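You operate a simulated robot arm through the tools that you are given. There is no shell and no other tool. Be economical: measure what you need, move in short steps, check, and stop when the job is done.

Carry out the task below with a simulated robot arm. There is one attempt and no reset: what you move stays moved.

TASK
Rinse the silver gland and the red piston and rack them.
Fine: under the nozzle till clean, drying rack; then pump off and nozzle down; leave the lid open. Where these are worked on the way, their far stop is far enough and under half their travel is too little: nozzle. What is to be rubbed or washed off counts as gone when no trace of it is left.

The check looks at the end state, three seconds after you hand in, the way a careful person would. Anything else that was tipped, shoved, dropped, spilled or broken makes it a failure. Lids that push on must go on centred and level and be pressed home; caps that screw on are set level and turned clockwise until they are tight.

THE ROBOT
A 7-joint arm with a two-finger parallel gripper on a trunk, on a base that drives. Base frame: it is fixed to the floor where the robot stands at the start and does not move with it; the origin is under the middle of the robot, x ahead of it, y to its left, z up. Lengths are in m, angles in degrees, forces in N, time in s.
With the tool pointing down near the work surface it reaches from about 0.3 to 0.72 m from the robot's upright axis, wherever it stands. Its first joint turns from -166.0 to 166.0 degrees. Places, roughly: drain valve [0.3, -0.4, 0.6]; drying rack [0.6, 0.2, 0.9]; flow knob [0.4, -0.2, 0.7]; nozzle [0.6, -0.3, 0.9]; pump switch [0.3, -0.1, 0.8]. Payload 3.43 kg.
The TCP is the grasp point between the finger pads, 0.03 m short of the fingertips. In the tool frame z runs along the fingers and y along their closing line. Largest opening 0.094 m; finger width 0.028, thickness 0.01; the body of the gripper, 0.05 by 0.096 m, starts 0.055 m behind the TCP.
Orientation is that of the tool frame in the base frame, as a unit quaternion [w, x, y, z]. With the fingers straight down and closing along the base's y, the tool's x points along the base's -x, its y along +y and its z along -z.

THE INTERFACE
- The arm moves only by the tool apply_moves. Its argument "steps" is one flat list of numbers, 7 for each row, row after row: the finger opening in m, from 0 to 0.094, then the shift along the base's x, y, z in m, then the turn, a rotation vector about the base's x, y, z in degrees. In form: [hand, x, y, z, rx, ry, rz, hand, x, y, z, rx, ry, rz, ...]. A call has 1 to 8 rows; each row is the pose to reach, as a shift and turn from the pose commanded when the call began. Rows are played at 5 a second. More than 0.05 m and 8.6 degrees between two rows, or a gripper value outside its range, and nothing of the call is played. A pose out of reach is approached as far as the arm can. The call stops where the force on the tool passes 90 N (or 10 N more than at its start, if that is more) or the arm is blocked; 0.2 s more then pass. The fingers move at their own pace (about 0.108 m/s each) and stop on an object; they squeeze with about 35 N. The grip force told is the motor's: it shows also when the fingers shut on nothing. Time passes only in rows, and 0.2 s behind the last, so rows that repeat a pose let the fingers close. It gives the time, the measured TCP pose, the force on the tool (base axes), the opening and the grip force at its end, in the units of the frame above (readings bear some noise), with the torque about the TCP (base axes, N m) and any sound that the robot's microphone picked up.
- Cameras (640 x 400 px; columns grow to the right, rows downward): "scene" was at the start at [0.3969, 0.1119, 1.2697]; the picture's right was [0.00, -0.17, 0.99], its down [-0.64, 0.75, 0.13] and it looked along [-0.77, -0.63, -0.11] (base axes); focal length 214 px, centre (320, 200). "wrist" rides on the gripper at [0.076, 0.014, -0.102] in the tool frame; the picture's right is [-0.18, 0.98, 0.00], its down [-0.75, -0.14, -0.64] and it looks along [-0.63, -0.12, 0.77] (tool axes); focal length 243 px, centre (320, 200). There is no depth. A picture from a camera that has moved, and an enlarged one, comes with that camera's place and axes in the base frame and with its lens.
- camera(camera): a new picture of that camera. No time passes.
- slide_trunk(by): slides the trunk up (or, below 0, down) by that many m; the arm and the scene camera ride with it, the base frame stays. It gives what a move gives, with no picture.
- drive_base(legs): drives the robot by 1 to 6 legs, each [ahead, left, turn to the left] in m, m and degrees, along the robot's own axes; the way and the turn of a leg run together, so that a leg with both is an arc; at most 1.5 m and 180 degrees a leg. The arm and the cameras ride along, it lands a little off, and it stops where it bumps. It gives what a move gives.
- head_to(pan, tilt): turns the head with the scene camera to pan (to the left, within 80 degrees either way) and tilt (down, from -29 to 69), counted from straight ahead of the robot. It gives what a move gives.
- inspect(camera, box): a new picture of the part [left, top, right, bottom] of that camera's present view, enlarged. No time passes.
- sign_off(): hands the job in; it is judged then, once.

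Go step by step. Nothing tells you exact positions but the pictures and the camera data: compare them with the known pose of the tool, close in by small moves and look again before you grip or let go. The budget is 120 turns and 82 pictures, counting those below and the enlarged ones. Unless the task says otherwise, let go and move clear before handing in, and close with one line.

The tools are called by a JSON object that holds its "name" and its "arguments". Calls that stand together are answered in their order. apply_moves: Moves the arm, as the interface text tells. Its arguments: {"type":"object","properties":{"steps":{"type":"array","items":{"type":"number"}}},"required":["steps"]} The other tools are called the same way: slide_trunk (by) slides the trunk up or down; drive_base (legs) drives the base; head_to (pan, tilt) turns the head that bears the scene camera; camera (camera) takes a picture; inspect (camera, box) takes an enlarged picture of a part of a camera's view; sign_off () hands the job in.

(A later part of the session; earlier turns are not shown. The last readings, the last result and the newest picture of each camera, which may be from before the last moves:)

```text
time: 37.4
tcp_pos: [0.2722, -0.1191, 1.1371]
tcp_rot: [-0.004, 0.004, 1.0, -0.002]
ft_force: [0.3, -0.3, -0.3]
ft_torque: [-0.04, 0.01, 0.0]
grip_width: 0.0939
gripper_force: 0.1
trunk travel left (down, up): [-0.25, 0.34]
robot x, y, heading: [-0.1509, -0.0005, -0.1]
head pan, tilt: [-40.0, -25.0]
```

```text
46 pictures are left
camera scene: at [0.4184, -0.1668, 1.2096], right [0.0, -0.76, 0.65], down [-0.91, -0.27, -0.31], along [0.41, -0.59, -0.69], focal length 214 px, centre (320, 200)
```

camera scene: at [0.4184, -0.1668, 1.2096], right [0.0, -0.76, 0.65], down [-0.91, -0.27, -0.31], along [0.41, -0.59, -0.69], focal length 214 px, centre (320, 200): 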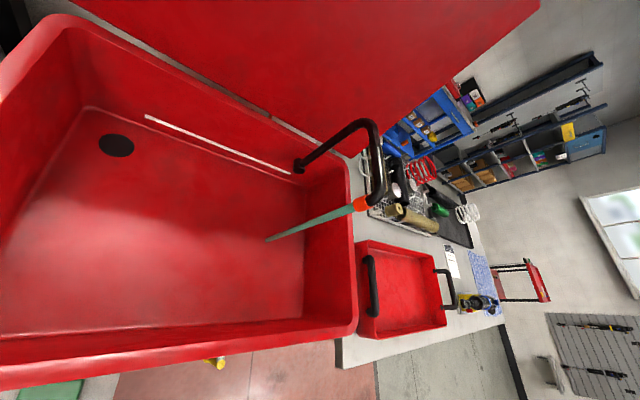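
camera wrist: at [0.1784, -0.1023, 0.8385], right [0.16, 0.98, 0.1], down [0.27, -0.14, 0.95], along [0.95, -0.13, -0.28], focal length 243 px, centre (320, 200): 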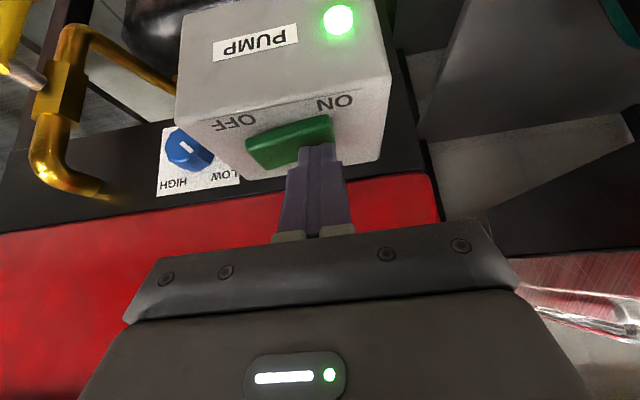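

Solvent is streaming straight down. Now I'll drive along the bench to the parts tray.

{"name": "drive_base", "arguments": {"legs": [[0, 0.32, 0], [0.14, 0, 0]]}}

{"name": "head_to", "arguments": {"pan": 0, "tilt": 0}}

{"name": "apply_moves", "arguments": {"steps": [0.094, 0.01, 0.04, 0, 0, 0, 0, 0.094, 0.02, 0.08, 0, 0, 0, 0, 0.094, 0.03, 0.12, 0, 0, 0, 0, 0.094, 0.04, 0.16, 0, 0, 0, 0, 0.094, 0.05, 0.2, 0, 0, 0, 0, 0.094, 0.06, 0.24, 0, 0, 0, 0, 0.094, 0.07, 0.28, 0, 0, 0, 0, 0.094, 0.09, 0.31, 0, 0, 0, 0]}}

{"name": "camera", "arguments": {"camera": "scene"}}

{"name": "camera", "arguments": {"camera": "wrist"}}

```text
time: 40.4
tcp_pos: [0.4132, 0.2001, 1.1374]
tcp_rot: [-0.005, 0.001, 1.0, -0.004]
ft_force: [0.5, -0.8, -0.3]
ft_torque: [0.0, 0.0, 0.02]
grip_width: 0.094
gripper_force: 0.1
trunk travel left (down, up): [-0.25, 0.34]
robot x, y, heading: [-0.0122, 0.319, -0.1]
head pan, tilt: [-40.0, -25.0]
```

```text
time: 41.5
tcp_pos: [0.4118, 0.1998, 1.1372]
tcp_rot: [-0.004, 0.002, 1.0, -0.004]
ft_force: [-0.4, 0.2, -0.3]
ft_torque: [0.03, -0.04, -0.01]
grip_width: 0.0941
gripper_force: 0.1
trunk travel left (down, up): [-0.25, 0.34]
robot x, y, heading: [-0.0161, 0.3182, 0.1]
head pan, tilt: [0.0, 0.0]
```

```text
time: 43.3
tcp_pos: [0.5006, 0.5103, 1.137]
tcp_rot: [-0.005, 0.001, 1.0, -0.004]
ft_force: [0.1, -0.5, 0.2]
ft_torque: [0.02, 0.01, -0.02]
grip_width: 0.0938
gripper_force: 0.0
trunk travel left (down, up): [-0.25, 0.34]
robot x, y, heading: [-0.014, 0.3193, -0.0]
head pan, tilt: [0.0, 0.0]
```

```text
45 pictures are left
camera scene: at [0.6128, 0.5094, 1.1741], right [0.0, -1.0, 0.01], down [-1.0, 0.0, 0.01], along [-0.01, -0.01, -1.0], focal length 214 px, centre (320, 200)
```

scene: 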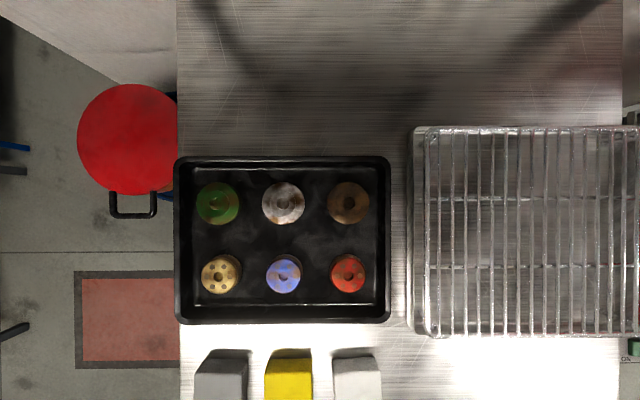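

```text
44 pictures are left
camera wrist: at [0.4266, 0.5275, 1.2405], right [0.19, 0.98, -0.01], down [0.76, -0.14, 0.64], along [0.62, -0.13, -0.77], focal length 243 px, centre (320, 200)
```

wrist: 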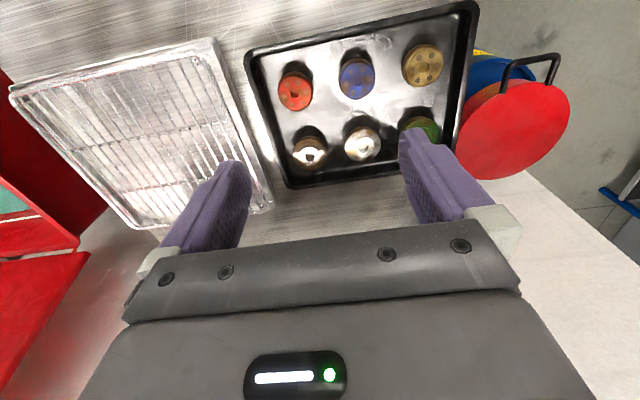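

Red piston at about (0.5146, 0.471), diameter ~0.047; silver gland at about (0.609, 0.555), diameter ~0.057; tops near z≈0.89. First the red piston: I'll move above it.

{"name": "apply_moves", "arguments": {"steps": [0.066, 0.007, -0.02, -0.03, 0, 0, 0, 0.066, 0.014, -0.039, -0.06, 0, 0, 0, 0.066, 0.014, -0.039, -0.1, 0, 0, 0, 0.066, 0.014, -0.039, -0.14, 0, 0, 0, 0.066, 0.014, -0.039, -0.18, 0, 0, 0]}}

{"name": "camera", "arguments": {"camera": "wrist"}}

```text
time: 44.5
tcp_pos: [0.5163, 0.4734, 0.9542]
tcp_rot: [-0.004, 0.002, 1.0, -0.005]
ft_force: [-0.2, 0.8, 0.7]
ft_torque: [0.04, 0.01, -0.04]
grip_width: 0.0659
gripper_force: 0.1
trunk travel left (down, up): [-0.25, 0.34]
robot x, y, heading: [-0.0109, 0.3212, 0.3]
head pan, tilt: [0.0, 0.0]
```

```text
43 pictures are left
camera wrist: at [0.4413, 0.491, 1.0581], right [0.19, 0.98, -0.01], down [0.76, -0.14, 0.64], along [0.62, -0.13, -0.77], focal length 243 px, centre (320, 200)
```

wrist: 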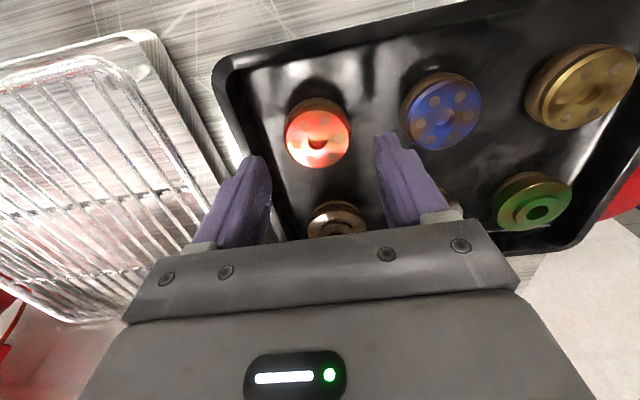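

Well centred. I'll lower further, with the tips nearing the tray floor.

{"name": "apply_moves", "arguments": {"steps": [0.066, 0.003, 0, -0.025, 0, 0, 0, 0.066, 0.003, 0, -0.045, 0, 0, 0]}}

{"name": "camera", "arguments": {"camera": "wrist"}}

```text
time: 45.1
tcp_pos: [0.517, 0.4735, 0.9141]
tcp_rot: [-0.003, 0.001, 1.0, -0.003]
ft_force: [-1.6, 0.5, 18.1]
ft_torque: [0.7, -0.21, 0.09]
grip_width: 0.0658
gripper_force: 0.0
trunk travel left (down, up): [-0.25, 0.34]
robot x, y, heading: [-0.0141, 0.32, -0.1]
head pan, tilt: [0.0, 0.0]
```

```text
42 pictures are left
camera wrist: at [0.4418, 0.4897, 1.0174], right [0.19, 0.98, -0.01], down [0.76, -0.14, 0.64], along [0.63, -0.13, -0.77], focal length 243 px, centre (320, 200)
```

wrist: 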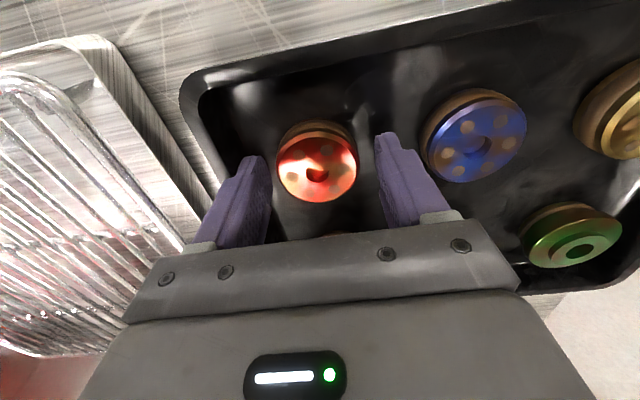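

A finger has lightly touched the tray floor (tips at z≈0.884), so the part's top is at ~0.905 and its centre nearer x≈0.512. I'll lift 3 mm, correct and close.

{"name": "apply_moves", "arguments": {"steps": [0.066, 0, 0, 0.005, 0, 0, 0, 0.066, -0.005, 0, 0.005, 0, 0, 0, 0.0, -0.005, 0, 0.005, 0, 0, 0, 0.0, -0.005, 0, 0.005, 0, 0, 0, 0.0, -0.005, 0, 0.005, 0, 0, 0]}}

{"name": "camera", "arguments": {"camera": "wrist"}}

```text
time: 46.3
tcp_pos: [0.5143, 0.4718, 0.9167]
tcp_rot: [-0.004, 0.001, 1.0, -0.004]
ft_force: [0.1, -0.4, 0.8]
ft_torque: [0.0, 0.0, 0.02]
grip_width: 0.0465
gripper_force: 34.8
trunk travel left (down, up): [-0.25, 0.34]
robot x, y, heading: [-0.014, 0.3184, 0.2]
head pan, tilt: [0.0, 0.0]
```

```text
41 pictures are left
camera wrist: at [0.4382, 0.4894, 1.0205], right [0.19, 0.98, -0.01], down [0.76, -0.14, 0.64], along [0.62, -0.13, -0.77], focal length 243 px, centre (320, 200)
```

wrist: 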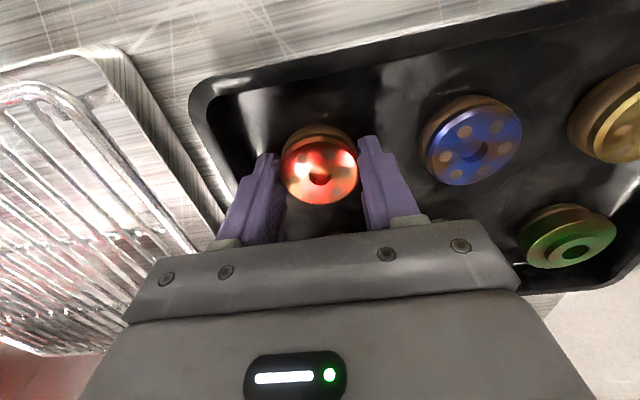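

Gripped (0.0465 m). Lift, pan the head aside and carry it to the washer.

{"name": "apply_moves", "arguments": {"steps": [0, 0, 0, 0.03, 0, 0, 0, 0, 0, 0, 0.07, 0, 0, 0, 0, 0, 0, 0.115, 0, 0, 0, 0, -0.02, -0.03, 0.15, 0, 0, 0, 0, -0.05, -0.06, 0.18, 0, 0, 0, 0, -0.08, -0.09, 0.21, 0, 0, 0]}}

{"name": "inspect", "arguments": {"camera": "wrist", "box": [220, 80, 440, 240]}}

{"name": "head_to", "arguments": {"pan": 80, "tilt": 0}}

{"name": "drive_base", "arguments": {"legs": [[-0.136, 0, 0], [0, -0.5, 0]]}}

```text
refused: row 4 steps farther than a row can; nothing moved
```

```text
2.50 times, centred on (330, 160) of wrist
camera zoom: at [0.4382, 0.4894, 1.0205], right [0.19, 0.98, -0.01], down [0.76, -0.14, 0.64], along [0.62, -0.13, -0.77], focal length 606 px, centre (295, 300)
```

zoom: 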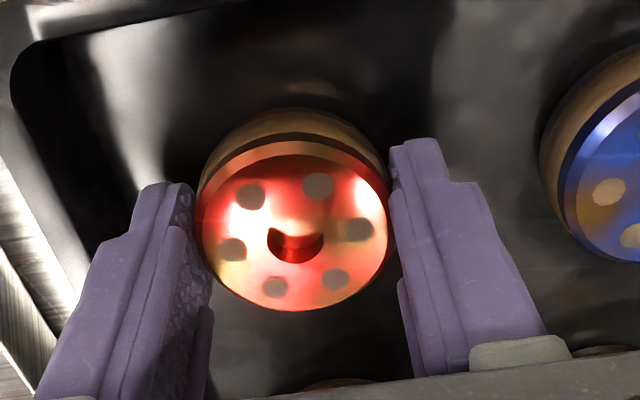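

```text
time: 47.8
tcp_pos: [0.514, 0.4733, 0.9176]
tcp_rot: [-0.004, 0.002, 1.0, -0.004]
ft_force: [0.7, -0.7, 0.2]
ft_torque: [0.03, 0.0, 0.03]
grip_width: 0.0461
gripper_force: 35.2
trunk travel left (down, up): [-0.25, 0.34]
robot x, y, heading: [-0.0135, 0.3208, 0.2]
head pan, tilt: [80.0, 0.0]
```

```text
time: 48.8
tcp_pos: [0.4755, 0.4693, 0.9239]
tcp_rot: [0.02, 0.002, 1.0, -0.001]
ft_force: [10.2, 0.5, 3.7]
ft_torque: [-0.11, -0.09, 0.26]
grip_width: 0.046
gripper_force: 35.3
trunk travel left (down, up): [-0.25, 0.34]
robot x, y, heading: [-0.0672, 0.3207, -0.1]
head pan, tilt: [80.0, 0.0]
stopped in leg 1: the force on the tool passed its limit at 108 N (the readings are from after the stop); the commanded pose is now the measured one
```

My lift was refused but the drive went ahead and dragged the part towards the tray wall. I must stop and look before anything else.

{"name": "camera", "arguments": {"camera": "wrist"}}

{"name": "apply_moves", "arguments": {"steps": [0, 0, 0, 0.02, 0, 0, 0, 0, 0, 0, 0.06, 0, 0, 0, 0, 0, 0, 0.1, 0, 0, 0, 0, 0, 0, 0.14, 0, 0, 0, 0, 0, 0, 0.18, 0, 0, 0, 0, 0, 0, 0.21, 0, 0, 0]}}

```text
39 pictures are left
camera wrist: at [0.3956, 0.4858, 1.0235], right [0.19, 0.98, 0.01], down [0.73, -0.14, 0.67], along [0.66, -0.12, -0.74], focal length 243 px, centre (320, 200)
```

wrist: 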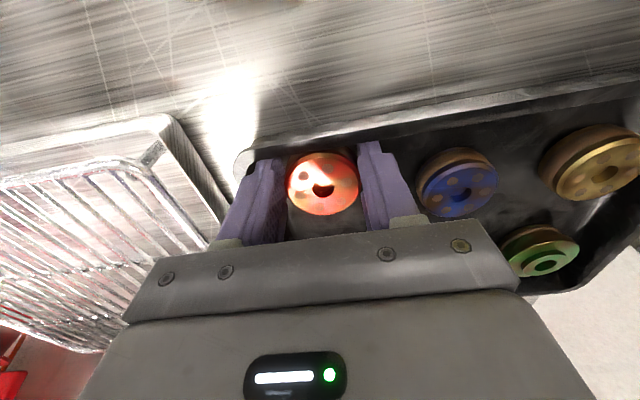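

```text
time: 50.2
tcp_pos: [0.4729, 0.4696, 1.1321]
tcp_rot: [0.018, 0.003, 1.0, -0.001]
ft_force: [0.2, 0.2, -0.6]
ft_torque: [-0.02, 0.02, 0.02]
grip_width: 0.0003
gripper_force: 32.9
trunk travel left (down, up): [-0.25, 0.34]
robot x, y, heading: [-0.0696, 0.3179, -0.2]
head pan, tilt: [80.0, 0.0]
```

The part slipped out on lifting. I'll view the tray from above.

{"name": "head_to", "arguments": {"pan": 0, "tilt": 0}}

{"name": "camera", "arguments": {"camera": "scene"}}

{"name": "camera", "arguments": {"camera": "wrist"}}

```text
time: 51.8
tcp_pos: [0.474, 0.471, 1.1318]
tcp_rot: [0.019, 0.003, 1.0, -0.001]
ft_force: [0.1, 0.3, 0.4]
ft_torque: [0.04, 0.04, 0.02]
grip_width: 0.0
gripper_force: 32.1
trunk travel left (down, up): [-0.25, 0.34]
robot x, y, heading: [-0.0665, 0.3197, 0.0]
head pan, tilt: [0.0, 0.0]
```

```text
38 pictures are left
camera scene: at [0.5834, 0.4694, 1.1742], right [-0.01, -1.0, 0.0], down [-1.0, 0.01, -0.04], along [0.04, 0.0, -1.0], focal length 214 px, centre (320, 200)
```

scene: 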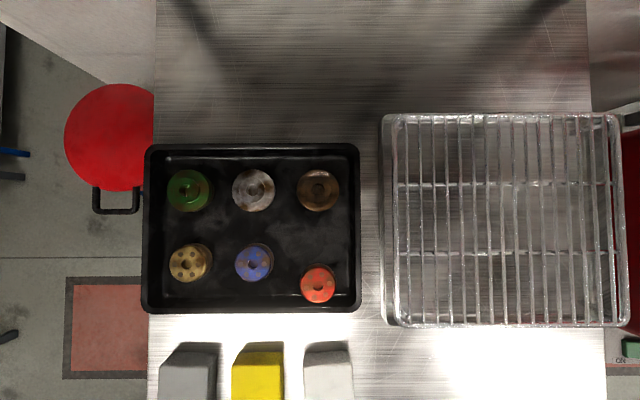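

```text
37 pictures are left
camera wrist: at [0.3944, 0.4873, 1.2319], right [0.19, 0.98, 0.0], down [0.73, -0.14, 0.67], along [0.66, -0.12, -0.74], focal length 243 px, centre (320, 200)
```

wrist: 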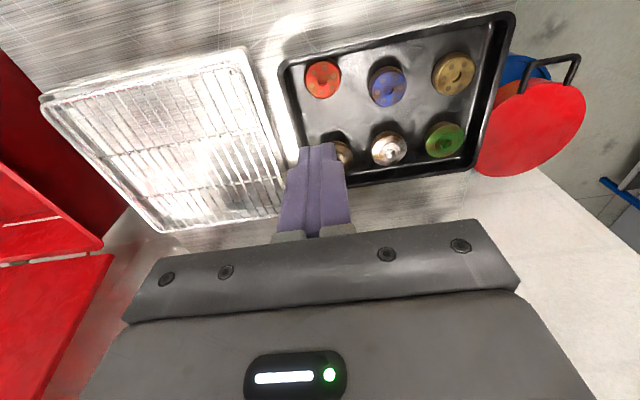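

The tray stayed put (within ~2 mm). The red piston now lies upright near the front tray wall at (0.487, 0.473). I'll go back for it, straightening the tool.

{"name": "apply_moves", "arguments": {"steps": [0.058, 0.007, 0.001, -0.04, 0, 2.2, 0, 0.058, 0.014, 0.003, -0.085, 0, 2.2, 0, 0.058, 0.014, 0.003, -0.13, 0, 2.2, 0, 0.058, 0.014, 0.003, -0.175, 0, 2.2, 0]}}

{"name": "camera", "arguments": {"camera": "wrist"}}

```text
time: 52.8
tcp_pos: [0.4879, 0.4727, 0.9592]
tcp_rot: [0.0, 0.002, 1.0, -0.001]
ft_force: [0.6, 0.2, -1.2]
ft_torque: [-0.02, 0.04, -0.03]
grip_width: 0.0581
gripper_force: 0.1
trunk travel left (down, up): [-0.25, 0.34]
robot x, y, heading: [-0.0696, 0.3193, -0.1]
head pan, tilt: [0.0, 0.0]
```

```text
36 pictures are left
camera wrist: at [0.4111, 0.4887, 1.0616], right [0.19, 0.98, 0.0], down [0.75, -0.14, 0.64], along [0.63, -0.12, -0.77], focal length 243 px, centre (320, 200)
```

wrist: 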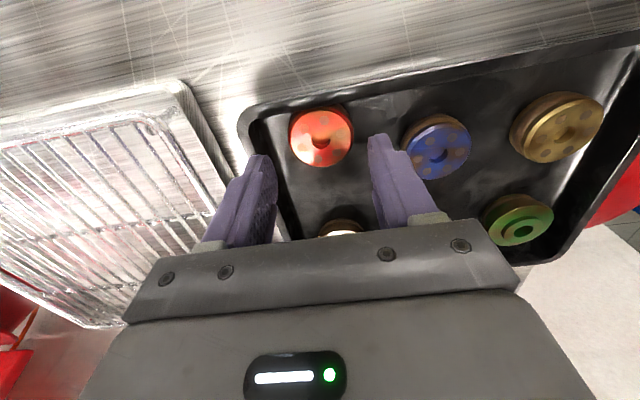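

Small correction, then lower and close.

{"name": "apply_moves", "arguments": {"steps": [0.058, -0.003, 0.002, -0.02, 0, 0, 0, 0.058, -0.003, 0.002, -0.035, 0, 0, 0, 0.058, -0.003, 0.002, -0.042, 0, 0, 0, 0.0, -0.003, 0.002, -0.041, 0, 0, 0, 0.0, -0.003, 0.002, -0.041, 0, 0, 0, 0.0, -0.003, 0.002, -0.041, 0, 0, 0]}}

{"name": "inspect", "arguments": {"camera": "wrist", "box": [220, 80, 440, 240]}}

```text
time: 54.1
tcp_pos: [0.4845, 0.4744, 0.9179]
tcp_rot: [-0.001, 0.003, 1.0, -0.001]
ft_force: [-0.7, -0.9, -0.1]
ft_torque: [0.03, 0.03, -0.02]
grip_width: 0.0459
gripper_force: 35.2
trunk travel left (down, up): [-0.25, 0.34]
robot x, y, heading: [-0.0707, 0.3167, -0.2]
head pan, tilt: [0.0, 0.0]
```

```text
2.50 times, centred on (330, 160) of wrist
camera zoom: at [0.4084, 0.4908, 1.0205], right [0.19, 0.98, 0.0], down [0.75, -0.14, 0.64], along [0.63, -0.12, -0.77], focal length 606 px, centre (295, 300)
```

zoom: 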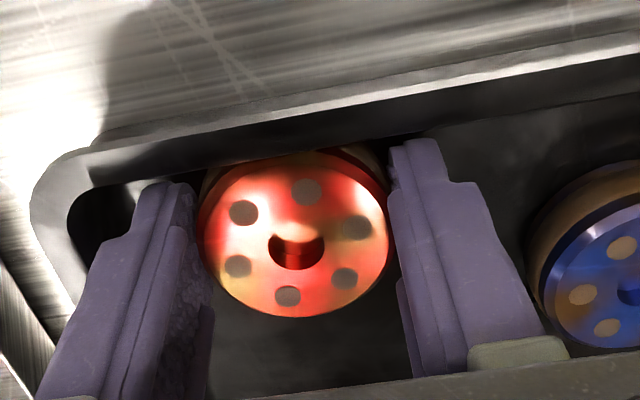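

Gripped around the middle. I'll lift a little and confirm it holds.

{"name": "apply_moves", "arguments": {"steps": [0, 0, 0, 0.02, 0, 0, 0, 0, 0, 0, 0.05, 0, 0, 0, 0, 0, 0, 0.09, 0, 0, 0, 0, 0, 0, 0.13, 0, 0, 0, 0, 0, 0, 0.17, 0, 0, 0, 0, 0, 0, 0.21, 0, 0, 0]}}

{"name": "inspect", "arguments": {"camera": "wrist", "box": [220, 80, 440, 240]}}

```text
time: 55.5
tcp_pos: [0.4835, 0.4741, 1.1277]
tcp_rot: [-0.001, 0.003, 1.0, -0.001]
ft_force: [-0.1, 0.2, -0.8]
ft_torque: [-0.02, -0.04, 0.0]
grip_width: 0.0459
gripper_force: 34.8
trunk travel left (down, up): [-0.25, 0.34]
robot x, y, heading: [-0.0675, 0.3223, 0.2]
head pan, tilt: [0.0, 0.0]
```

```text
2.50 times, centred on (330, 160) of wrist
camera zoom: at [0.4067, 0.4908, 1.2299], right [0.19, 0.98, 0.0], down [0.75, -0.14, 0.64], along [0.63, -0.12, -0.77], focal length 606 px, centre (295, 300)
```

zoom: 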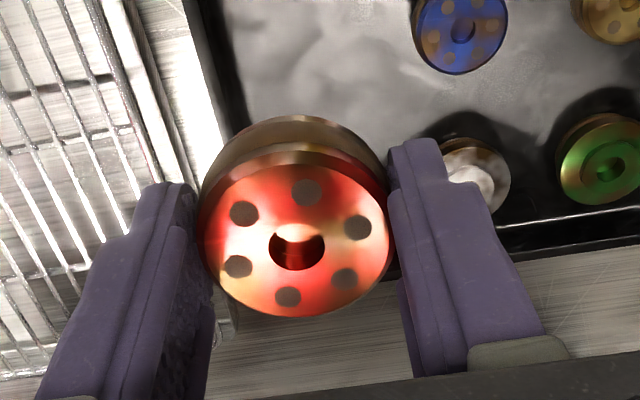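

The piston is held securely in the air. Now pan the head aside and drive to the washer.

{"name": "head_to", "arguments": {"pan": 80, "tilt": 0}}

{"name": "drive_base", "arguments": {"legs": [[-0.08, 0, 0], [0, -0.5, 0]]}}

```text
time: 57.1
tcp_pos: [0.4836, 0.4744, 1.1266]
tcp_rot: [0.0, 0.002, 1.0, -0.002]
ft_force: [-0.3, -1.1, -1.0]
ft_torque: [0.01, -0.02, 0.02]
grip_width: 0.0456
gripper_force: 34.6
trunk travel left (down, up): [-0.25, 0.34]
robot x, y, heading: [-0.0705, 0.3179, -0.2]
head pan, tilt: [80.0, 0.0]
```

```text
time: 60.6
tcp_pos: [0.4016, -0.0196, 1.1255]
tcp_rot: [-0.001, 0.005, 1.0, -0.001]
ft_force: [-0.1, -0.9, -0.3]
ft_torque: [0.02, 0.03, 0.0]
grip_width: 0.0458
gripper_force: 34.9
trunk travel left (down, up): [-0.25, 0.34]
robot x, y, heading: [-0.1522, -0.1732, -0.4]
head pan, tilt: [80.0, 0.0]
```

Now I'll tilt the tool 60° while moving to y=-0.384, staying in front of the nozzle.

{"name": "apply_moves", "arguments": {"steps": [0, 0, -0.0455, 0, 0, -7.5, 0, 0, 0, -0.091, 0, 0, -15, 0, 0, 0, -0.1365, 0, 0, -22.5, 0, 0, 0, -0.182, 0, 0, -30, 0, 0, 0, -0.2275, 0, 0, -37.5, 0, 0, 0, -0.273, 0, 0, -45, 0, 0, 0, -0.3185, 0, 0, -52.5, 0, 0, 0, -0.364, 0, 0, -60, 0]}}

{"name": "camera", "arguments": {"camera": "wrist"}}

```text
time: 62.5
tcp_pos: [0.4001, -0.3844, 1.1244]
tcp_rot: [0.501, 0.005, 0.866, 0.001]
ft_force: [0.5, 0.2, -1.4]
ft_torque: [-0.02, 0.0, 0.01]
grip_width: 0.0458
gripper_force: 35.2
trunk travel left (down, up): [-0.25, 0.34]
robot x, y, heading: [-0.1486, -0.1774, -0.1]
head pan, tilt: [80.0, 0.0]
```

```text
33 pictures are left
camera wrist: at [0.2724, -0.3678, 1.1096], right [0.1, 0.98, 0.17], down [-0.18, -0.15, 0.97], along [0.98, -0.12, 0.16], focal length 243 px, centre (320, 200)
```

wrist: 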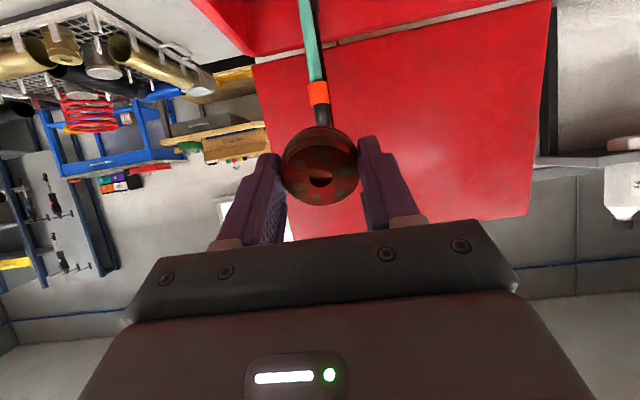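

Part, nozzle and stream line up in y. I'll lower, then move forward into the stream.

{"name": "apply_moves", "arguments": {"steps": [0, 0, 0, -0.045, 0, 0, 0, 0, 0, 0, -0.09, 0, 0, 0, 0, 0, 0, -0.13, 0, 0, 0, 0, 0, 0, -0.16, 0, 0, 0, 0, 0.04, 0, -0.16, 0, 0, 0, 0, 0.08, 0, -0.16, 0, 0, 0, 0, 0.112, 0, -0.16, 0, 0, 0]}}

{"name": "camera", "arguments": {"camera": "wrist"}}

```text
time: 64.0
tcp_pos: [0.5143, -0.3845, 0.9648]
tcp_rot: [0.499, 0.004, 0.866, 0.001]
ft_force: [-0.2, 0.3, -0.7]
ft_torque: [0.03, 0.04, 0.0]
grip_width: 0.0456
gripper_force: 35.4
trunk travel left (down, up): [-0.25, 0.34]
robot x, y, heading: [-0.1512, -0.1749, -0.3]
head pan, tilt: [80.0, 0.0]
```

```text
32 pictures are left
camera wrist: at [0.3881, -0.3672, 0.9504], right [0.1, 0.98, 0.16], down [-0.18, -0.15, 0.97], along [0.98, -0.13, 0.16], focal length 243 px, centre (320, 200)
```

wrist: 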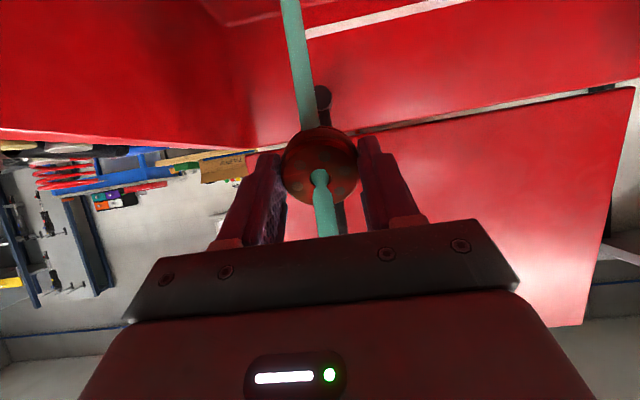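

The stream hits the part. I'll dwell, sweeping it slowly so all of it passes under.

{"name": "apply_moves", "arguments": {"steps": [0, 0.01, 0, 0, 0, 0, 0, 0, 0.02, 0, 0, 0, 0, 0, 0, 0.01, 0.012, 0, 0, 0, 0, 0, 0, 0.012, 0, 0, 0, 0, 0, -0.01, 0.012, 0, 0, 0, 0, 0, -0.01, 0, 0, 0, 0, 0, 0, -0.01, -0.012, 0, 0, 0, 0, 0, 0, -0.012, 0, 0, 0, 0]}}

{"name": "apply_moves", "arguments": {"steps": [0, 0.0, 0.012, 0, 0, 0, 0, 0, 0, 0.012, 0, 0, 0, 0, 0, 0, 0.012, 0, 0, 0, 0, 0, 0, 0.012, 0, 0, 0, 0, 0, 0, 0.012, 0, 0, 0, 0, 0, 0, 0.012, 0, 0, 0, 0, 0, 0, 0.012, 0, 0, 0, 0, 0, 0, 0.012, 0, 0, 0, 0]}}

{"name": "inspect", "arguments": {"camera": "wrist", "box": [240, 100, 400, 220]}}

```text
time: 65.8
tcp_pos: [0.5136, -0.3955, 0.9677]
tcp_rot: [0.499, 0.004, 0.867, 0.001]
ft_force: [-1.3, -0.7, -0.6]
ft_torque: [-0.02, 0.04, 0.01]
grip_width: 0.0454
gripper_force: 34.9
trunk travel left (down, up): [-0.25, 0.34]
robot x, y, heading: [-0.1491, -0.1737, -0.2]
head pan, tilt: [80.0, 0.0]
```

```text
time: 67.7
tcp_pos: [0.5137, -0.3841, 0.9665]
tcp_rot: [0.499, 0.004, 0.866, 0.001]
ft_force: [0.5, -0.2, -0.7]
ft_torque: [-0.01, 0.03, 0.02]
grip_width: 0.0457
gripper_force: 35.2
trunk travel left (down, up): [-0.25, 0.34]
robot x, y, heading: [-0.1521, -0.1687, -0.2]
head pan, tilt: [80.0, 0.0]
```

```text
3.33 times, centred on (320, 160) of wrist
camera zoom: at [0.3867, -0.3667, 0.9522], right [0.1, 0.98, 0.16], down [-0.18, -0.15, 0.97], along [0.98, -0.13, 0.16], focal length 809 px, centre (320, 333)
```

zoom: 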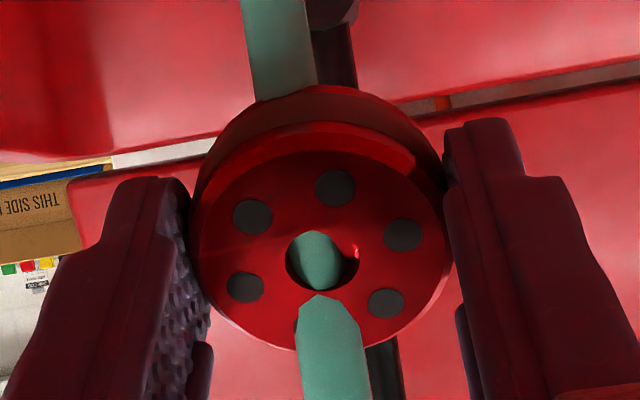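

It looks much cleaner. I'll rinse longer, varying the tilt so the rim and far face get wet too.

{"name": "apply_moves", "arguments": {"steps": [0, 0.0, 0, 0, 0, -8, 0, 0, 0, 0, 0, 0, -16, 0, 0, 0, 0, 0, 0, -24, 0, 0, 0.012, 0, 0, 0, -30, 0, 0, 0.012, 0, 0, 0, -30, 0, 0, -0.008, 0, 0, 0, -30, 0, 0, -0.016, 0, 0, 0, -30, 0, 0, -0.008, 0, 0, 0, -30, 0]}}

{"name": "apply_moves", "arguments": {"steps": [0, -0.004, 0, 0, 0, 0, 0, 0, -0.008, 0, 0, 0, 0, 0, 0, 0, 0, 0, 0, 0, 0, 0, 0.008, 0, 0, 0, 0, 0, 0, 0, 0, 0, 0, 8, 0, 0, 0, 0, 0, 0, 16, 0, 0, 0.008, 0, 0, 0, 24, 0, 0, 0.01, 0, 0, 0, 30, 0]}}

{"name": "apply_moves", "arguments": {"steps": [0, -0.04, 0, 0, 0, 0, 0, 0, -0.08, 0, 0, 0, 0, 0, 0, -0.11, 0, 0, 0, 0, 0, 0, -0.11, 0, 0.04, 0, 0, 0, 0, -0.11, 0, 0.08, 0, 0, 0, 0, -0.11, 0, 0.12, 0, 0, 0, 0, -0.11, 0, 0.16, 0, 0, 0]}}

{"name": "inspect", "arguments": {"camera": "wrist", "box": [240, 100, 400, 220]}}

```text
time: 68.2
tcp_pos: [0.507, -0.3843, 0.985]
tcp_rot: [0.591, 0.004, 0.807, -0.001]
ft_force: [-53.4, 13.3, 72.4]
ft_torque: [1.7, 13.4, -1.34]
grip_width: 0.0457
gripper_force: 35.2
trunk travel left (down, up): [-0.25, 0.34]
robot x, y, heading: [-0.1515, -0.1735, -0.4]
head pan, tilt: [80.0, 0.0]
stopped in row 2: the force on the tool passed its limit at 122 N (the readings are from after the stop); the commanded pose is now the measured one
```

```text
time: 69.0
tcp_pos: [0.5055, -0.3828, 0.9828]
tcp_rot: [0.59, 0.003, 0.807, -0.001]
ft_force: [-48.3, 13.6, 66.6]
ft_torque: [1.62, 12.35, -1.5]
grip_width: 0.0457
gripper_force: 35.2
trunk travel left (down, up): [-0.25, 0.34]
robot x, y, heading: [-0.154, -0.1726, -0.4]
head pan, tilt: [80.0, 0.0]
stopped in row 4: the force on the tool passed its limit at 105 N (the readings are from after the stop); the commanded pose is now the measured one
```

```text
time: 70.6
tcp_pos: [0.4019, -0.3849, 1.1371]
tcp_rot: [0.588, 0.004, 0.809, -0.001]
ft_force: [0.0, -0.2, -1.5]
ft_torque: [-0.04, 0.02, 0.0]
grip_width: 0.0457
gripper_force: 34.4
trunk travel left (down, up): [-0.25, 0.34]
robot x, y, heading: [-0.1484, -0.1762, -0.5]
head pan, tilt: [80.0, 0.0]
```

```text
3.33 times, centred on (320, 160) of wrist
camera zoom: at [0.281, -0.3687, 1.0969], right [0.07, 0.98, 0.18], down [-0.38, -0.14, 0.92], along [0.92, -0.13, 0.36], focal length 809 px, centre (320, 333)
```

zoom: 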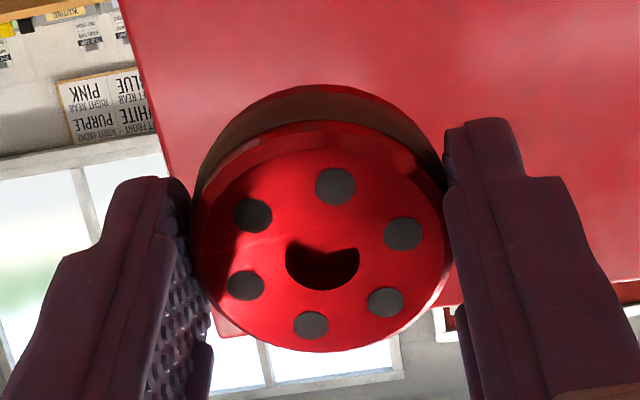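

The face is clean; the further tilt met the front rim, so I won't repeat that. I'll return to tool-down and compare the rim in good light.

{"name": "apply_moves", "arguments": {"steps": [0, 0, 0.045, 0, 0, 8.5, 0, 0, 0, 0.09, 0, 0, 17, 0, 0, 0, 0.135, 0, 0, 25.5, 0, 0, 0, 0.18, 0, 0, 34, 0, 0, 0, 0.225, 0, 0, 42.5, 0, 0, 0.01, 0.27, 0, 0, 51, 0, 0, 0.02, 0.315, 0, 0, 59.5, 0, 0, 0.03, 0.36, 0, 0, 68, 0]}}

{"name": "inspect", "arguments": {"camera": "wrist", "box": [240, 100, 400, 220]}}

```text
time: 72.4
tcp_pos: [0.4354, -0.0264, 1.1343]
tcp_rot: [0.033, 0.004, 0.999, -0.004]
ft_force: [-0.2, -0.1, 0.0]
ft_torque: [-0.03, 0.03, 0.02]
grip_width: 0.0455
gripper_force: 35.2
trunk travel left (down, up): [-0.25, 0.34]
robot x, y, heading: [-0.1472, -0.1749, -0.3]
head pan, tilt: [80.0, 0.0]
```

```text
3.33 times, centred on (320, 160) of wrist
camera zoom: at [0.3525, -0.0088, 1.2324], right [0.19, 0.98, 0.0], down [0.71, -0.14, 0.69], along [0.68, -0.13, -0.72], focal length 809 px, centre (320, 333)
```

zoom: 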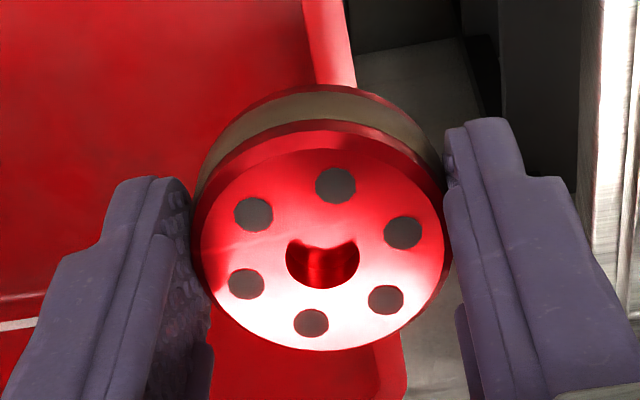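

The piston is uniformly clean (red, with its plain grey band). Next: the drying rack. I'll drive back to near the start position.

{"name": "drive_base", "arguments": {"legs": [[0, 0.2, 0], [0.13, 0, 0]]}}

{"name": "head_to", "arguments": {"pan": 0, "tilt": 0}}

{"name": "apply_moves", "arguments": {"steps": [0, -0.015, 0.02, 0, 0, 3.8, 0, 0, -0.04, 0.02, 0, 0, 3.8, 0]}}

{"name": "camera", "arguments": {"camera": "scene"}}

{"name": "camera", "arguments": {"camera": "wrist"}}

```text
time: 74.9
tcp_pos: [0.5661, 0.1761, 1.1342]
tcp_rot: [0.033, 0.001, 0.999, -0.003]
ft_force: [-0.2, 0.7, -0.9]
ft_torque: [0.03, 0.03, 0.02]
grip_width: 0.0459
gripper_force: 34.9
trunk travel left (down, up): [-0.25, 0.34]
robot x, y, heading: [-0.0199, 0.03, -0.3]
head pan, tilt: [80.0, 0.0]
```

```text
time: 76.4
tcp_pos: [0.5655, 0.1753, 1.1345]
tcp_rot: [0.033, 0.001, 0.999, -0.003]
ft_force: [-0.3, 0.1, -0.2]
ft_torque: [0.02, 0.0, 0.01]
grip_width: 0.0455
gripper_force: 34.2
trunk travel left (down, up): [-0.25, 0.34]
robot x, y, heading: [-0.0197, 0.0294, -0.3]
head pan, tilt: [0.0, 0.0]
```

```text
time: 77.0
tcp_pos: [0.5249, 0.1938, 1.1362]
tcp_rot: [0.001, 0.0, 1.0, -0.004]
ft_force: [-0.5, 0.1, -1.7]
ft_torque: [0.02, 0.0, 0.01]
grip_width: 0.0456
gripper_force: 34.8
trunk travel left (down, up): [-0.25, 0.34]
robot x, y, heading: [-0.02, 0.0234, -0.2]
head pan, tilt: [0.0, 0.0]
```

```text
28 pictures are left
camera scene: at [0.6353, 0.1935, 1.1736], right [0.0, -1.0, 0.01], down [-1.0, 0.0, 0.0], along [0.0, -0.01, -1.0], focal length 214 px, centre (320, 200)
```

scene: 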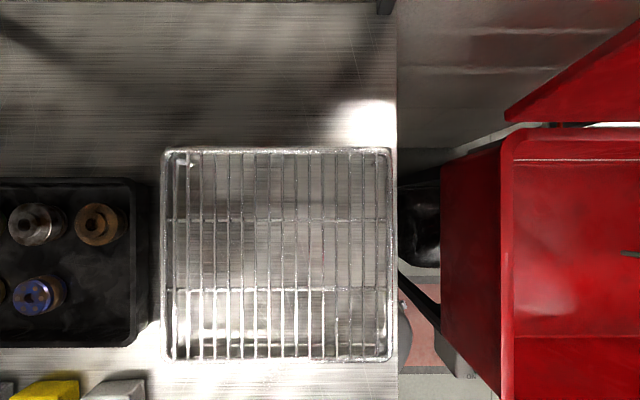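

```text
27 pictures are left
camera wrist: at [0.4484, 0.2112, 1.2378], right [0.19, 0.98, -0.01], down [0.75, -0.14, 0.64], along [0.63, -0.12, -0.76], focal length 243 px, centre (320, 200)
```

wrist: 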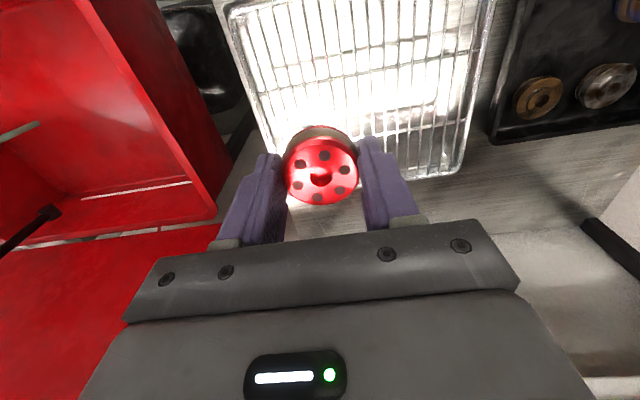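

I'll place the piston between the cross bars, at about (0.567, 0.17). First a lowering to 0.985.

{"name": "apply_moves", "arguments": {"steps": [0, 0.02, -0.012, -0.03, 0, 0, 0, 0, 0.042, -0.024, -0.06, 0, 0, 0, 0, 0.042, -0.024, -0.1, 0, 0, 0, 0, 0.042, -0.024, -0.14, 0, 0, 0, 0, 0.042, -0.024, -0.16, 0, 0, 0]}}

{"name": "camera", "arguments": {"camera": "wrist"}}

```text
time: 78.2
tcp_pos: [0.5674, 0.171, 0.9761]
tcp_rot: [0.001, 0.002, 1.0, -0.003]
ft_force: [0.3, 0.4, -1.1]
ft_torque: [0.0, -0.01, -0.02]
grip_width: 0.0459
gripper_force: 35.1
trunk travel left (down, up): [-0.25, 0.34]
robot x, y, heading: [-0.0213, 0.0278, -0.4]
head pan, tilt: [0.0, 0.0]
```

```text
26 pictures are left
camera wrist: at [0.4915, 0.1871, 1.0768], right [0.19, 0.98, -0.01], down [0.75, -0.14, 0.64], along [0.63, -0.12, -0.76], focal length 243 px, centre (320, 200)
```

wrist: 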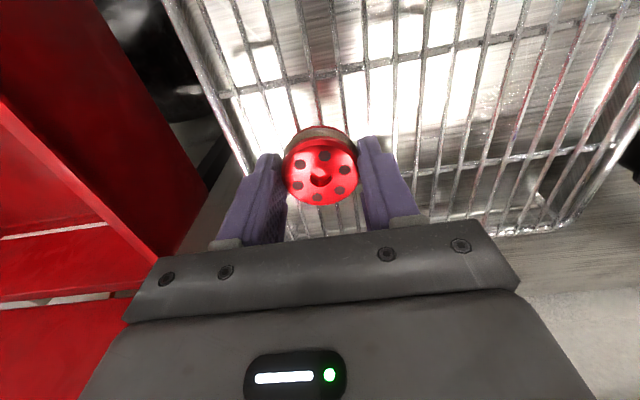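

{"name": "apply_moves", "arguments": {"steps": [0, 0, 0, -0.01, 0, 0, 0, 0, 0, 0, -0.018, 0, 0, 0, 0, 0, 0, -0.024, 0, 0, 0]}}

{"name": "inspect", "arguments": {"camera": "wrist", "box": [200, 60, 440, 240]}}

```text
time: 79.0
tcp_pos: [0.5674, 0.1711, 0.9535]
tcp_rot: [0.004, 0.0, 1.0, -0.002]
ft_force: [-0.7, -1.6, 25.7]
ft_torque: [0.01, -0.13, 0.0]
grip_width: 0.0467
gripper_force: 35.6
trunk travel left (down, up): [-0.25, 0.34]
robot x, y, heading: [-0.0181, 0.0315, -0.2]
head pan, tilt: [0.0, 0.0]
```

```text
2.22 times, centred on (320, 150) of wrist
camera zoom: at [0.4907, 0.1874, 1.0558], right [0.19, 0.98, 0.0], down [0.75, -0.14, 0.65], along [0.64, -0.12, -0.76], focal length 539 px, centre (320, 311)
```

zoom: 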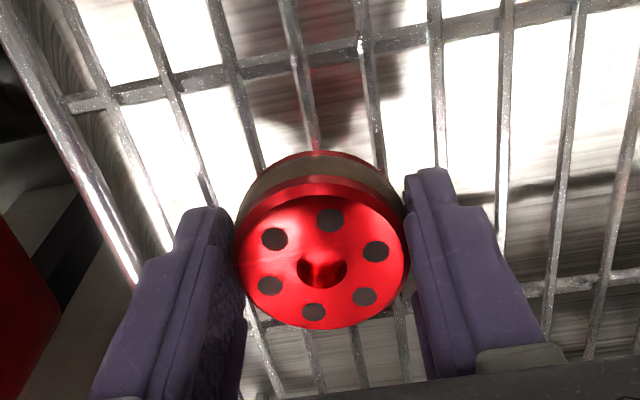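

The piston rests on the wires (25 N, centred). I'll ease off 2 mm, open and rise.

{"name": "apply_moves", "arguments": {"steps": [0, 0, 0, 0.002, 0, 0, 0, 0.066, 0, 0, 0.002, 0, 0, 0, 0.066, 0, 0, 0.002, 0, 0, 0, 0.066, 0, 0, 0.03, 0, 0, 0, 0.066, 0, 0, 0.07, 0, 0, 0, 0.066, 0, 0, 0.115, 0, 0, 0, 0.066, 0, 0, 0.16, 0, 0, 0, 0.066, 0, 0, 0.19, 0, 0, 0]}}

{"name": "camera", "arguments": {"camera": "wrist"}}

```text
time: 80.8
tcp_pos: [0.5674, 0.1712, 1.1408]
tcp_rot: [0.0, 0.001, 1.0, -0.003]
ft_force: [0.0, -0.1, -1.0]
ft_torque: [0.01, 0.01, 0.0]
grip_width: 0.066
gripper_force: 0.1
trunk travel left (down, up): [-0.25, 0.34]
robot x, y, heading: [-0.0221, 0.0258, -0.2]
head pan, tilt: [0.0, 0.0]
```

```text
24 pictures are left
camera wrist: at [0.4904, 0.1879, 1.2436], right [0.19, 0.98, -0.01], down [0.75, -0.14, 0.64], along [0.63, -0.12, -0.77], focal length 243 px, centre (320, 200)
```

wrist: 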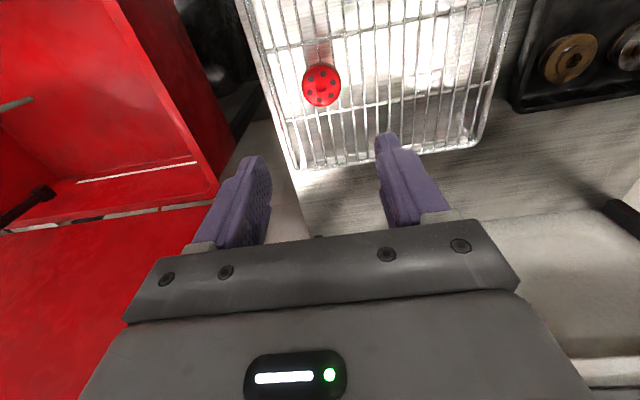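

The piston is racked. Now the silver gland: drive left along the bench again.

{"name": "drive_base", "arguments": {"legs": [[0, 0.3, 0]]}}

{"name": "apply_moves", "arguments": {"steps": [0.08, 0.012, 0.028, 0, 0, 0, 0, 0.08, 0.024, 0.056, 0, 0, 0, 0, 0.08, 0.038, 0.083, -0.03, 0, 0, 0, 0.08, 0.038, 0.083, -0.07, 0, 0, 0]}}

{"name": "camera", "arguments": {"camera": "wrist"}}

```text
time: 82.8
tcp_pos: [0.5691, 0.4667, 1.1415]
tcp_rot: [0.001, 0.004, 1.0, -0.004]
ft_force: [-0.3, -0.1, -0.5]
ft_torque: [-0.02, 0.01, -0.04]
grip_width: 0.0662
gripper_force: 0.0
trunk travel left (down, up): [-0.25, 0.34]
robot x, y, heading: [-0.0193, 0.3224, -0.5]
head pan, tilt: [0.0, 0.0]
```

```text
time: 83.8
tcp_pos: [0.6084, 0.5497, 1.0713]
tcp_rot: [0.001, 0.004, 1.0, -0.005]
ft_force: [0.8, -1.0, -0.4]
ft_torque: [-0.04, -0.02, 0.01]
grip_width: 0.0799
gripper_force: 0.1
trunk travel left (down, up): [-0.25, 0.34]
robot x, y, heading: [-0.0173, 0.3276, -0.8]
head pan, tilt: [0.0, 0.0]
```

```text
23 pictures are left
camera wrist: at [0.5318, 0.5665, 1.1746], right [0.19, 0.98, -0.01], down [0.75, -0.14, 0.64], along [0.63, -0.13, -0.76], focal length 243 px, centre (320, 200)
```

wrist: 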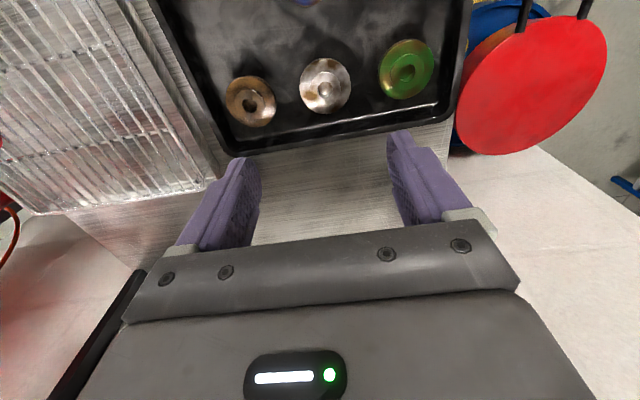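

Silver gland at (0.605, 0.555). I'll correct and lower.

{"name": "apply_moves", "arguments": {"steps": [0.076, -0.002, 0.004, -0.04, 0, 0, 0, 0.076, -0.003, 0.0055, -0.08, 0, 0, 0, 0.076, -0.003, 0.0055, -0.115, 0, 0, 0]}}

{"name": "camera", "arguments": {"camera": "wrist"}}

```text
time: 84.7
tcp_pos: [0.6047, 0.556, 0.9552]
tcp_rot: [0.001, 0.004, 1.0, -0.004]
ft_force: [0.2, -0.5, 0.3]
ft_torque: [0.0, 0.0, 0.03]
grip_width: 0.0761
gripper_force: 0.1
trunk travel left (down, up): [-0.25, 0.34]
robot x, y, heading: [-0.0187, 0.3253, -0.7]
head pan, tilt: [0.0, 0.0]
```

```text
22 pictures are left
camera wrist: at [0.5287, 0.5722, 1.0578], right [0.19, 0.98, -0.01], down [0.75, -0.14, 0.64], along [0.63, -0.13, -0.76], focal length 243 px, centre (320, 200)
```

wrist: 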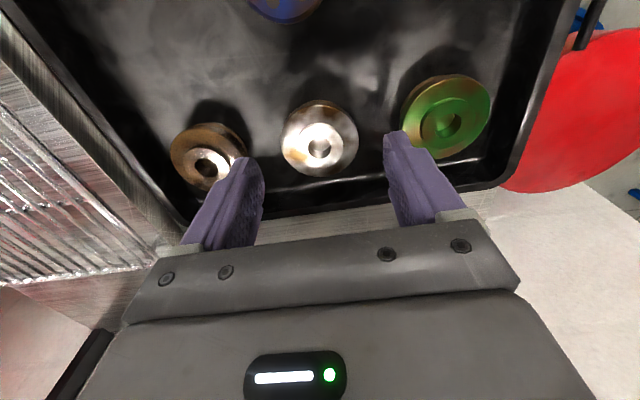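

Centred, with neighbours clear. Lower and close.

{"name": "apply_moves", "arguments": {"steps": [0.076, 0, 0, -0.02, 0, 0, 0, 0.076, 0, 0, -0.033, 0, 0, 0, 0.076, 0, 0, -0.0395, 0, 0, 0, 0.0, 0, 0, -0.0385, 0, 0, 0, 0.0, 0, 0, -0.0385, 0, 0, 0, 0.0, 0, 0, -0.0385, 0, 0, 0]}}

{"name": "inspect", "arguments": {"camera": "wrist", "box": [200, 60, 440, 240]}}

```text
time: 86.0
tcp_pos: [0.6036, 0.5558, 0.9162]
tcp_rot: [0.001, 0.004, 1.0, -0.003]
ft_force: [0.7, -0.4, -0.2]
ft_torque: [0.0, 0.03, -0.01]
grip_width: 0.0529
gripper_force: 34.8
trunk travel left (down, up): [-0.25, 0.34]
robot x, y, heading: [-0.0164, 0.3229, -0.3]
head pan, tilt: [0.0, 0.0]
```

```text
2.22 times, centred on (320, 150) of wrist
camera zoom: at [0.5283, 0.5721, 1.019], right [0.19, 0.98, -0.01], down [0.75, -0.14, 0.64], along [0.63, -0.13, -0.77], focal length 539 px, centre (320, 311)
```

zoom: 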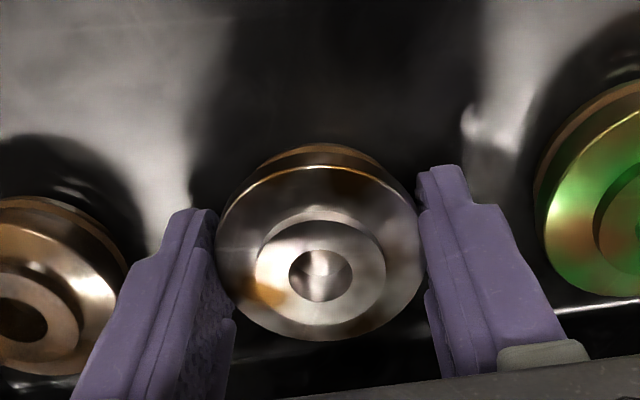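

Gripped (0.053 m). Lift straight up first, and confirm before driving.

{"name": "apply_moves", "arguments": {"steps": [0, 0, 0, 0.02, 0, 0, 0, 0, 0, 0, 0.05, 0, 0, 0, 0, 0, 0, 0.09, 0, 0, 0, 0, 0, 0, 0.13, 0, 0, 0, 0, -0.03, 0, 0.165, 0, 0, 0, 0, -0.06, -0.02, 0.195, 0, 0, 0, 0, -0.09, -0.05, 0.215, 0, 0, 0, 0, -0.12, -0.08, 0.215, 0, 0, 0]}}

{"name": "inspect", "arguments": {"camera": "wrist", "box": [200, 60, 440, 240]}}

```text
time: 87.8
tcp_pos: [0.4831, 0.4731, 1.131]
tcp_rot: [0.002, 0.005, 1.0, -0.004]
ft_force: [0.0, -0.3, -1.0]
ft_torque: [0.01, -0.01, 0.0]
grip_width: 0.0529
gripper_force: 35.3
trunk travel left (down, up): [-0.25, 0.34]
robot x, y, heading: [-0.0151, 0.3284, -0.7]
head pan, tilt: [0.0, 0.0]
```

```text
2.22 times, centred on (320, 150) of wrist
camera zoom: at [0.4065, 0.4901, 1.2332], right [0.19, 0.98, -0.01], down [0.75, -0.14, 0.64], along [0.63, -0.13, -0.76], focal length 539 px, centre (320, 311)
```

zoom: 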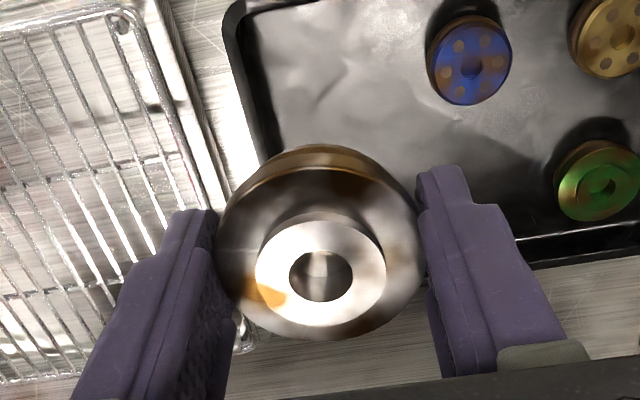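

Held well. Pan the head aside and drive to the washer.

{"name": "head_to", "arguments": {"pan": 80, "tilt": 0}}

{"name": "drive_base", "arguments": {"legs": [[-0.135, 0, 0], [0, -0.5, 0]]}}

```text
time: 89.4
tcp_pos: [0.485, 0.4737, 1.1303]
tcp_rot: [0.001, 0.004, 1.0, -0.003]
ft_force: [0.2, 0.2, -0.1]
ft_torque: [-0.01, -0.02, 0.04]
grip_width: 0.0528
gripper_force: 34.9
trunk travel left (down, up): [-0.25, 0.34]
robot x, y, heading: [-0.019, 0.327, -0.3]
head pan, tilt: [80.0, 0.0]
```

```text
time: 93.2
tcp_pos: [0.343, -0.0225, 1.1304]
tcp_rot: [0.001, 0.007, 1.0, -0.003]
ft_force: [0.4, -0.6, -1.8]
ft_torque: [-0.01, -0.02, 0.03]
grip_width: 0.0526
gripper_force: 35.2
trunk travel left (down, up): [-0.25, 0.34]
robot x, y, heading: [-0.1604, -0.1682, -1.1]
head pan, tilt: [80.0, 0.0]
```

Same approach: tilt 60° while moving to y=-0.384 in front of the nozzle.

{"name": "apply_moves", "arguments": {"steps": [0, 0.007, -0.0455, 0, 0, -7.5, 0, 0, 0.014, -0.091, 0, 0, -15, 0, 0, 0.021, -0.1365, 0, 0, -22.5, 0, 0, 0.028, -0.182, 0, 0, -30, 0, 0, 0.035, -0.2275, 0, 0, -37.5, 0, 0, 0.042, -0.273, 0, 0, -45, 0, 0, 0.049, -0.318, 0, 0, -52.5, 0, 0, 0.057, -0.362, 0, 0, -60, 0]}}

{"name": "apply_moves", "arguments": {"steps": [0, 0, 0, -0.045, 0, 0, 0, 0, 0, 0, -0.09, 0, 0, 0, 0, 0, 0, -0.13, 0, 0, 0, 0, 0, 0, -0.165, 0, 0, 0, 0, 0.04, 0, -0.165, 0, 0, 0, 0, 0.08, 0, -0.165, 0, 0, 0, 0, 0.114, 0, -0.165, 0, 0, 0]}}

{"name": "camera", "arguments": {"camera": "wrist"}}

```text
time: 95.0
tcp_pos: [0.3998, -0.3879, 1.1297]
tcp_rot: [0.502, 0.007, 0.865, 0.002]
ft_force: [-0.6, -0.6, -1.0]
ft_torque: [0.02, 0.05, 0.01]
grip_width: 0.0528
gripper_force: 35.0
trunk travel left (down, up): [-0.25, 0.34]
robot x, y, heading: [-0.1591, -0.1654, -0.9]
head pan, tilt: [80.0, 0.0]
```

```text
time: 96.6
tcp_pos: [0.5156, -0.3864, 0.9639]
tcp_rot: [0.5, 0.008, 0.866, 0.001]
ft_force: [1.3, 0.1, -1.5]
ft_torque: [0.02, -0.04, -0.03]
grip_width: 0.0527
gripper_force: 34.7
trunk travel left (down, up): [-0.25, 0.34]
robot x, y, heading: [-0.1617, -0.1696, -0.8]
head pan, tilt: [80.0, 0.0]
```

```text
19 pictures are left
camera wrist: at [0.3883, -0.3683, 0.9507], right [0.1, 0.98, 0.17], down [-0.18, -0.15, 0.97], along [0.98, -0.13, 0.16], focal length 243 px, centre (320, 200)
```

wrist: 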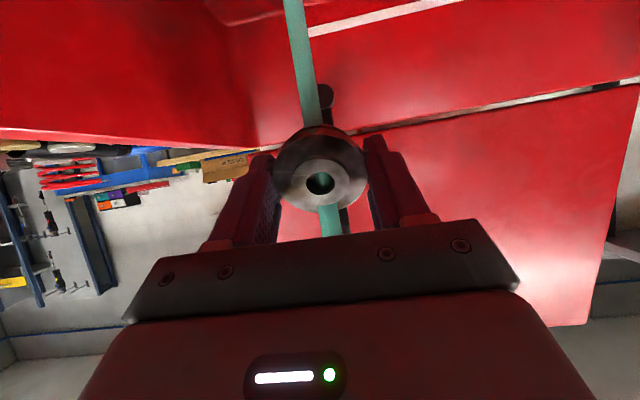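

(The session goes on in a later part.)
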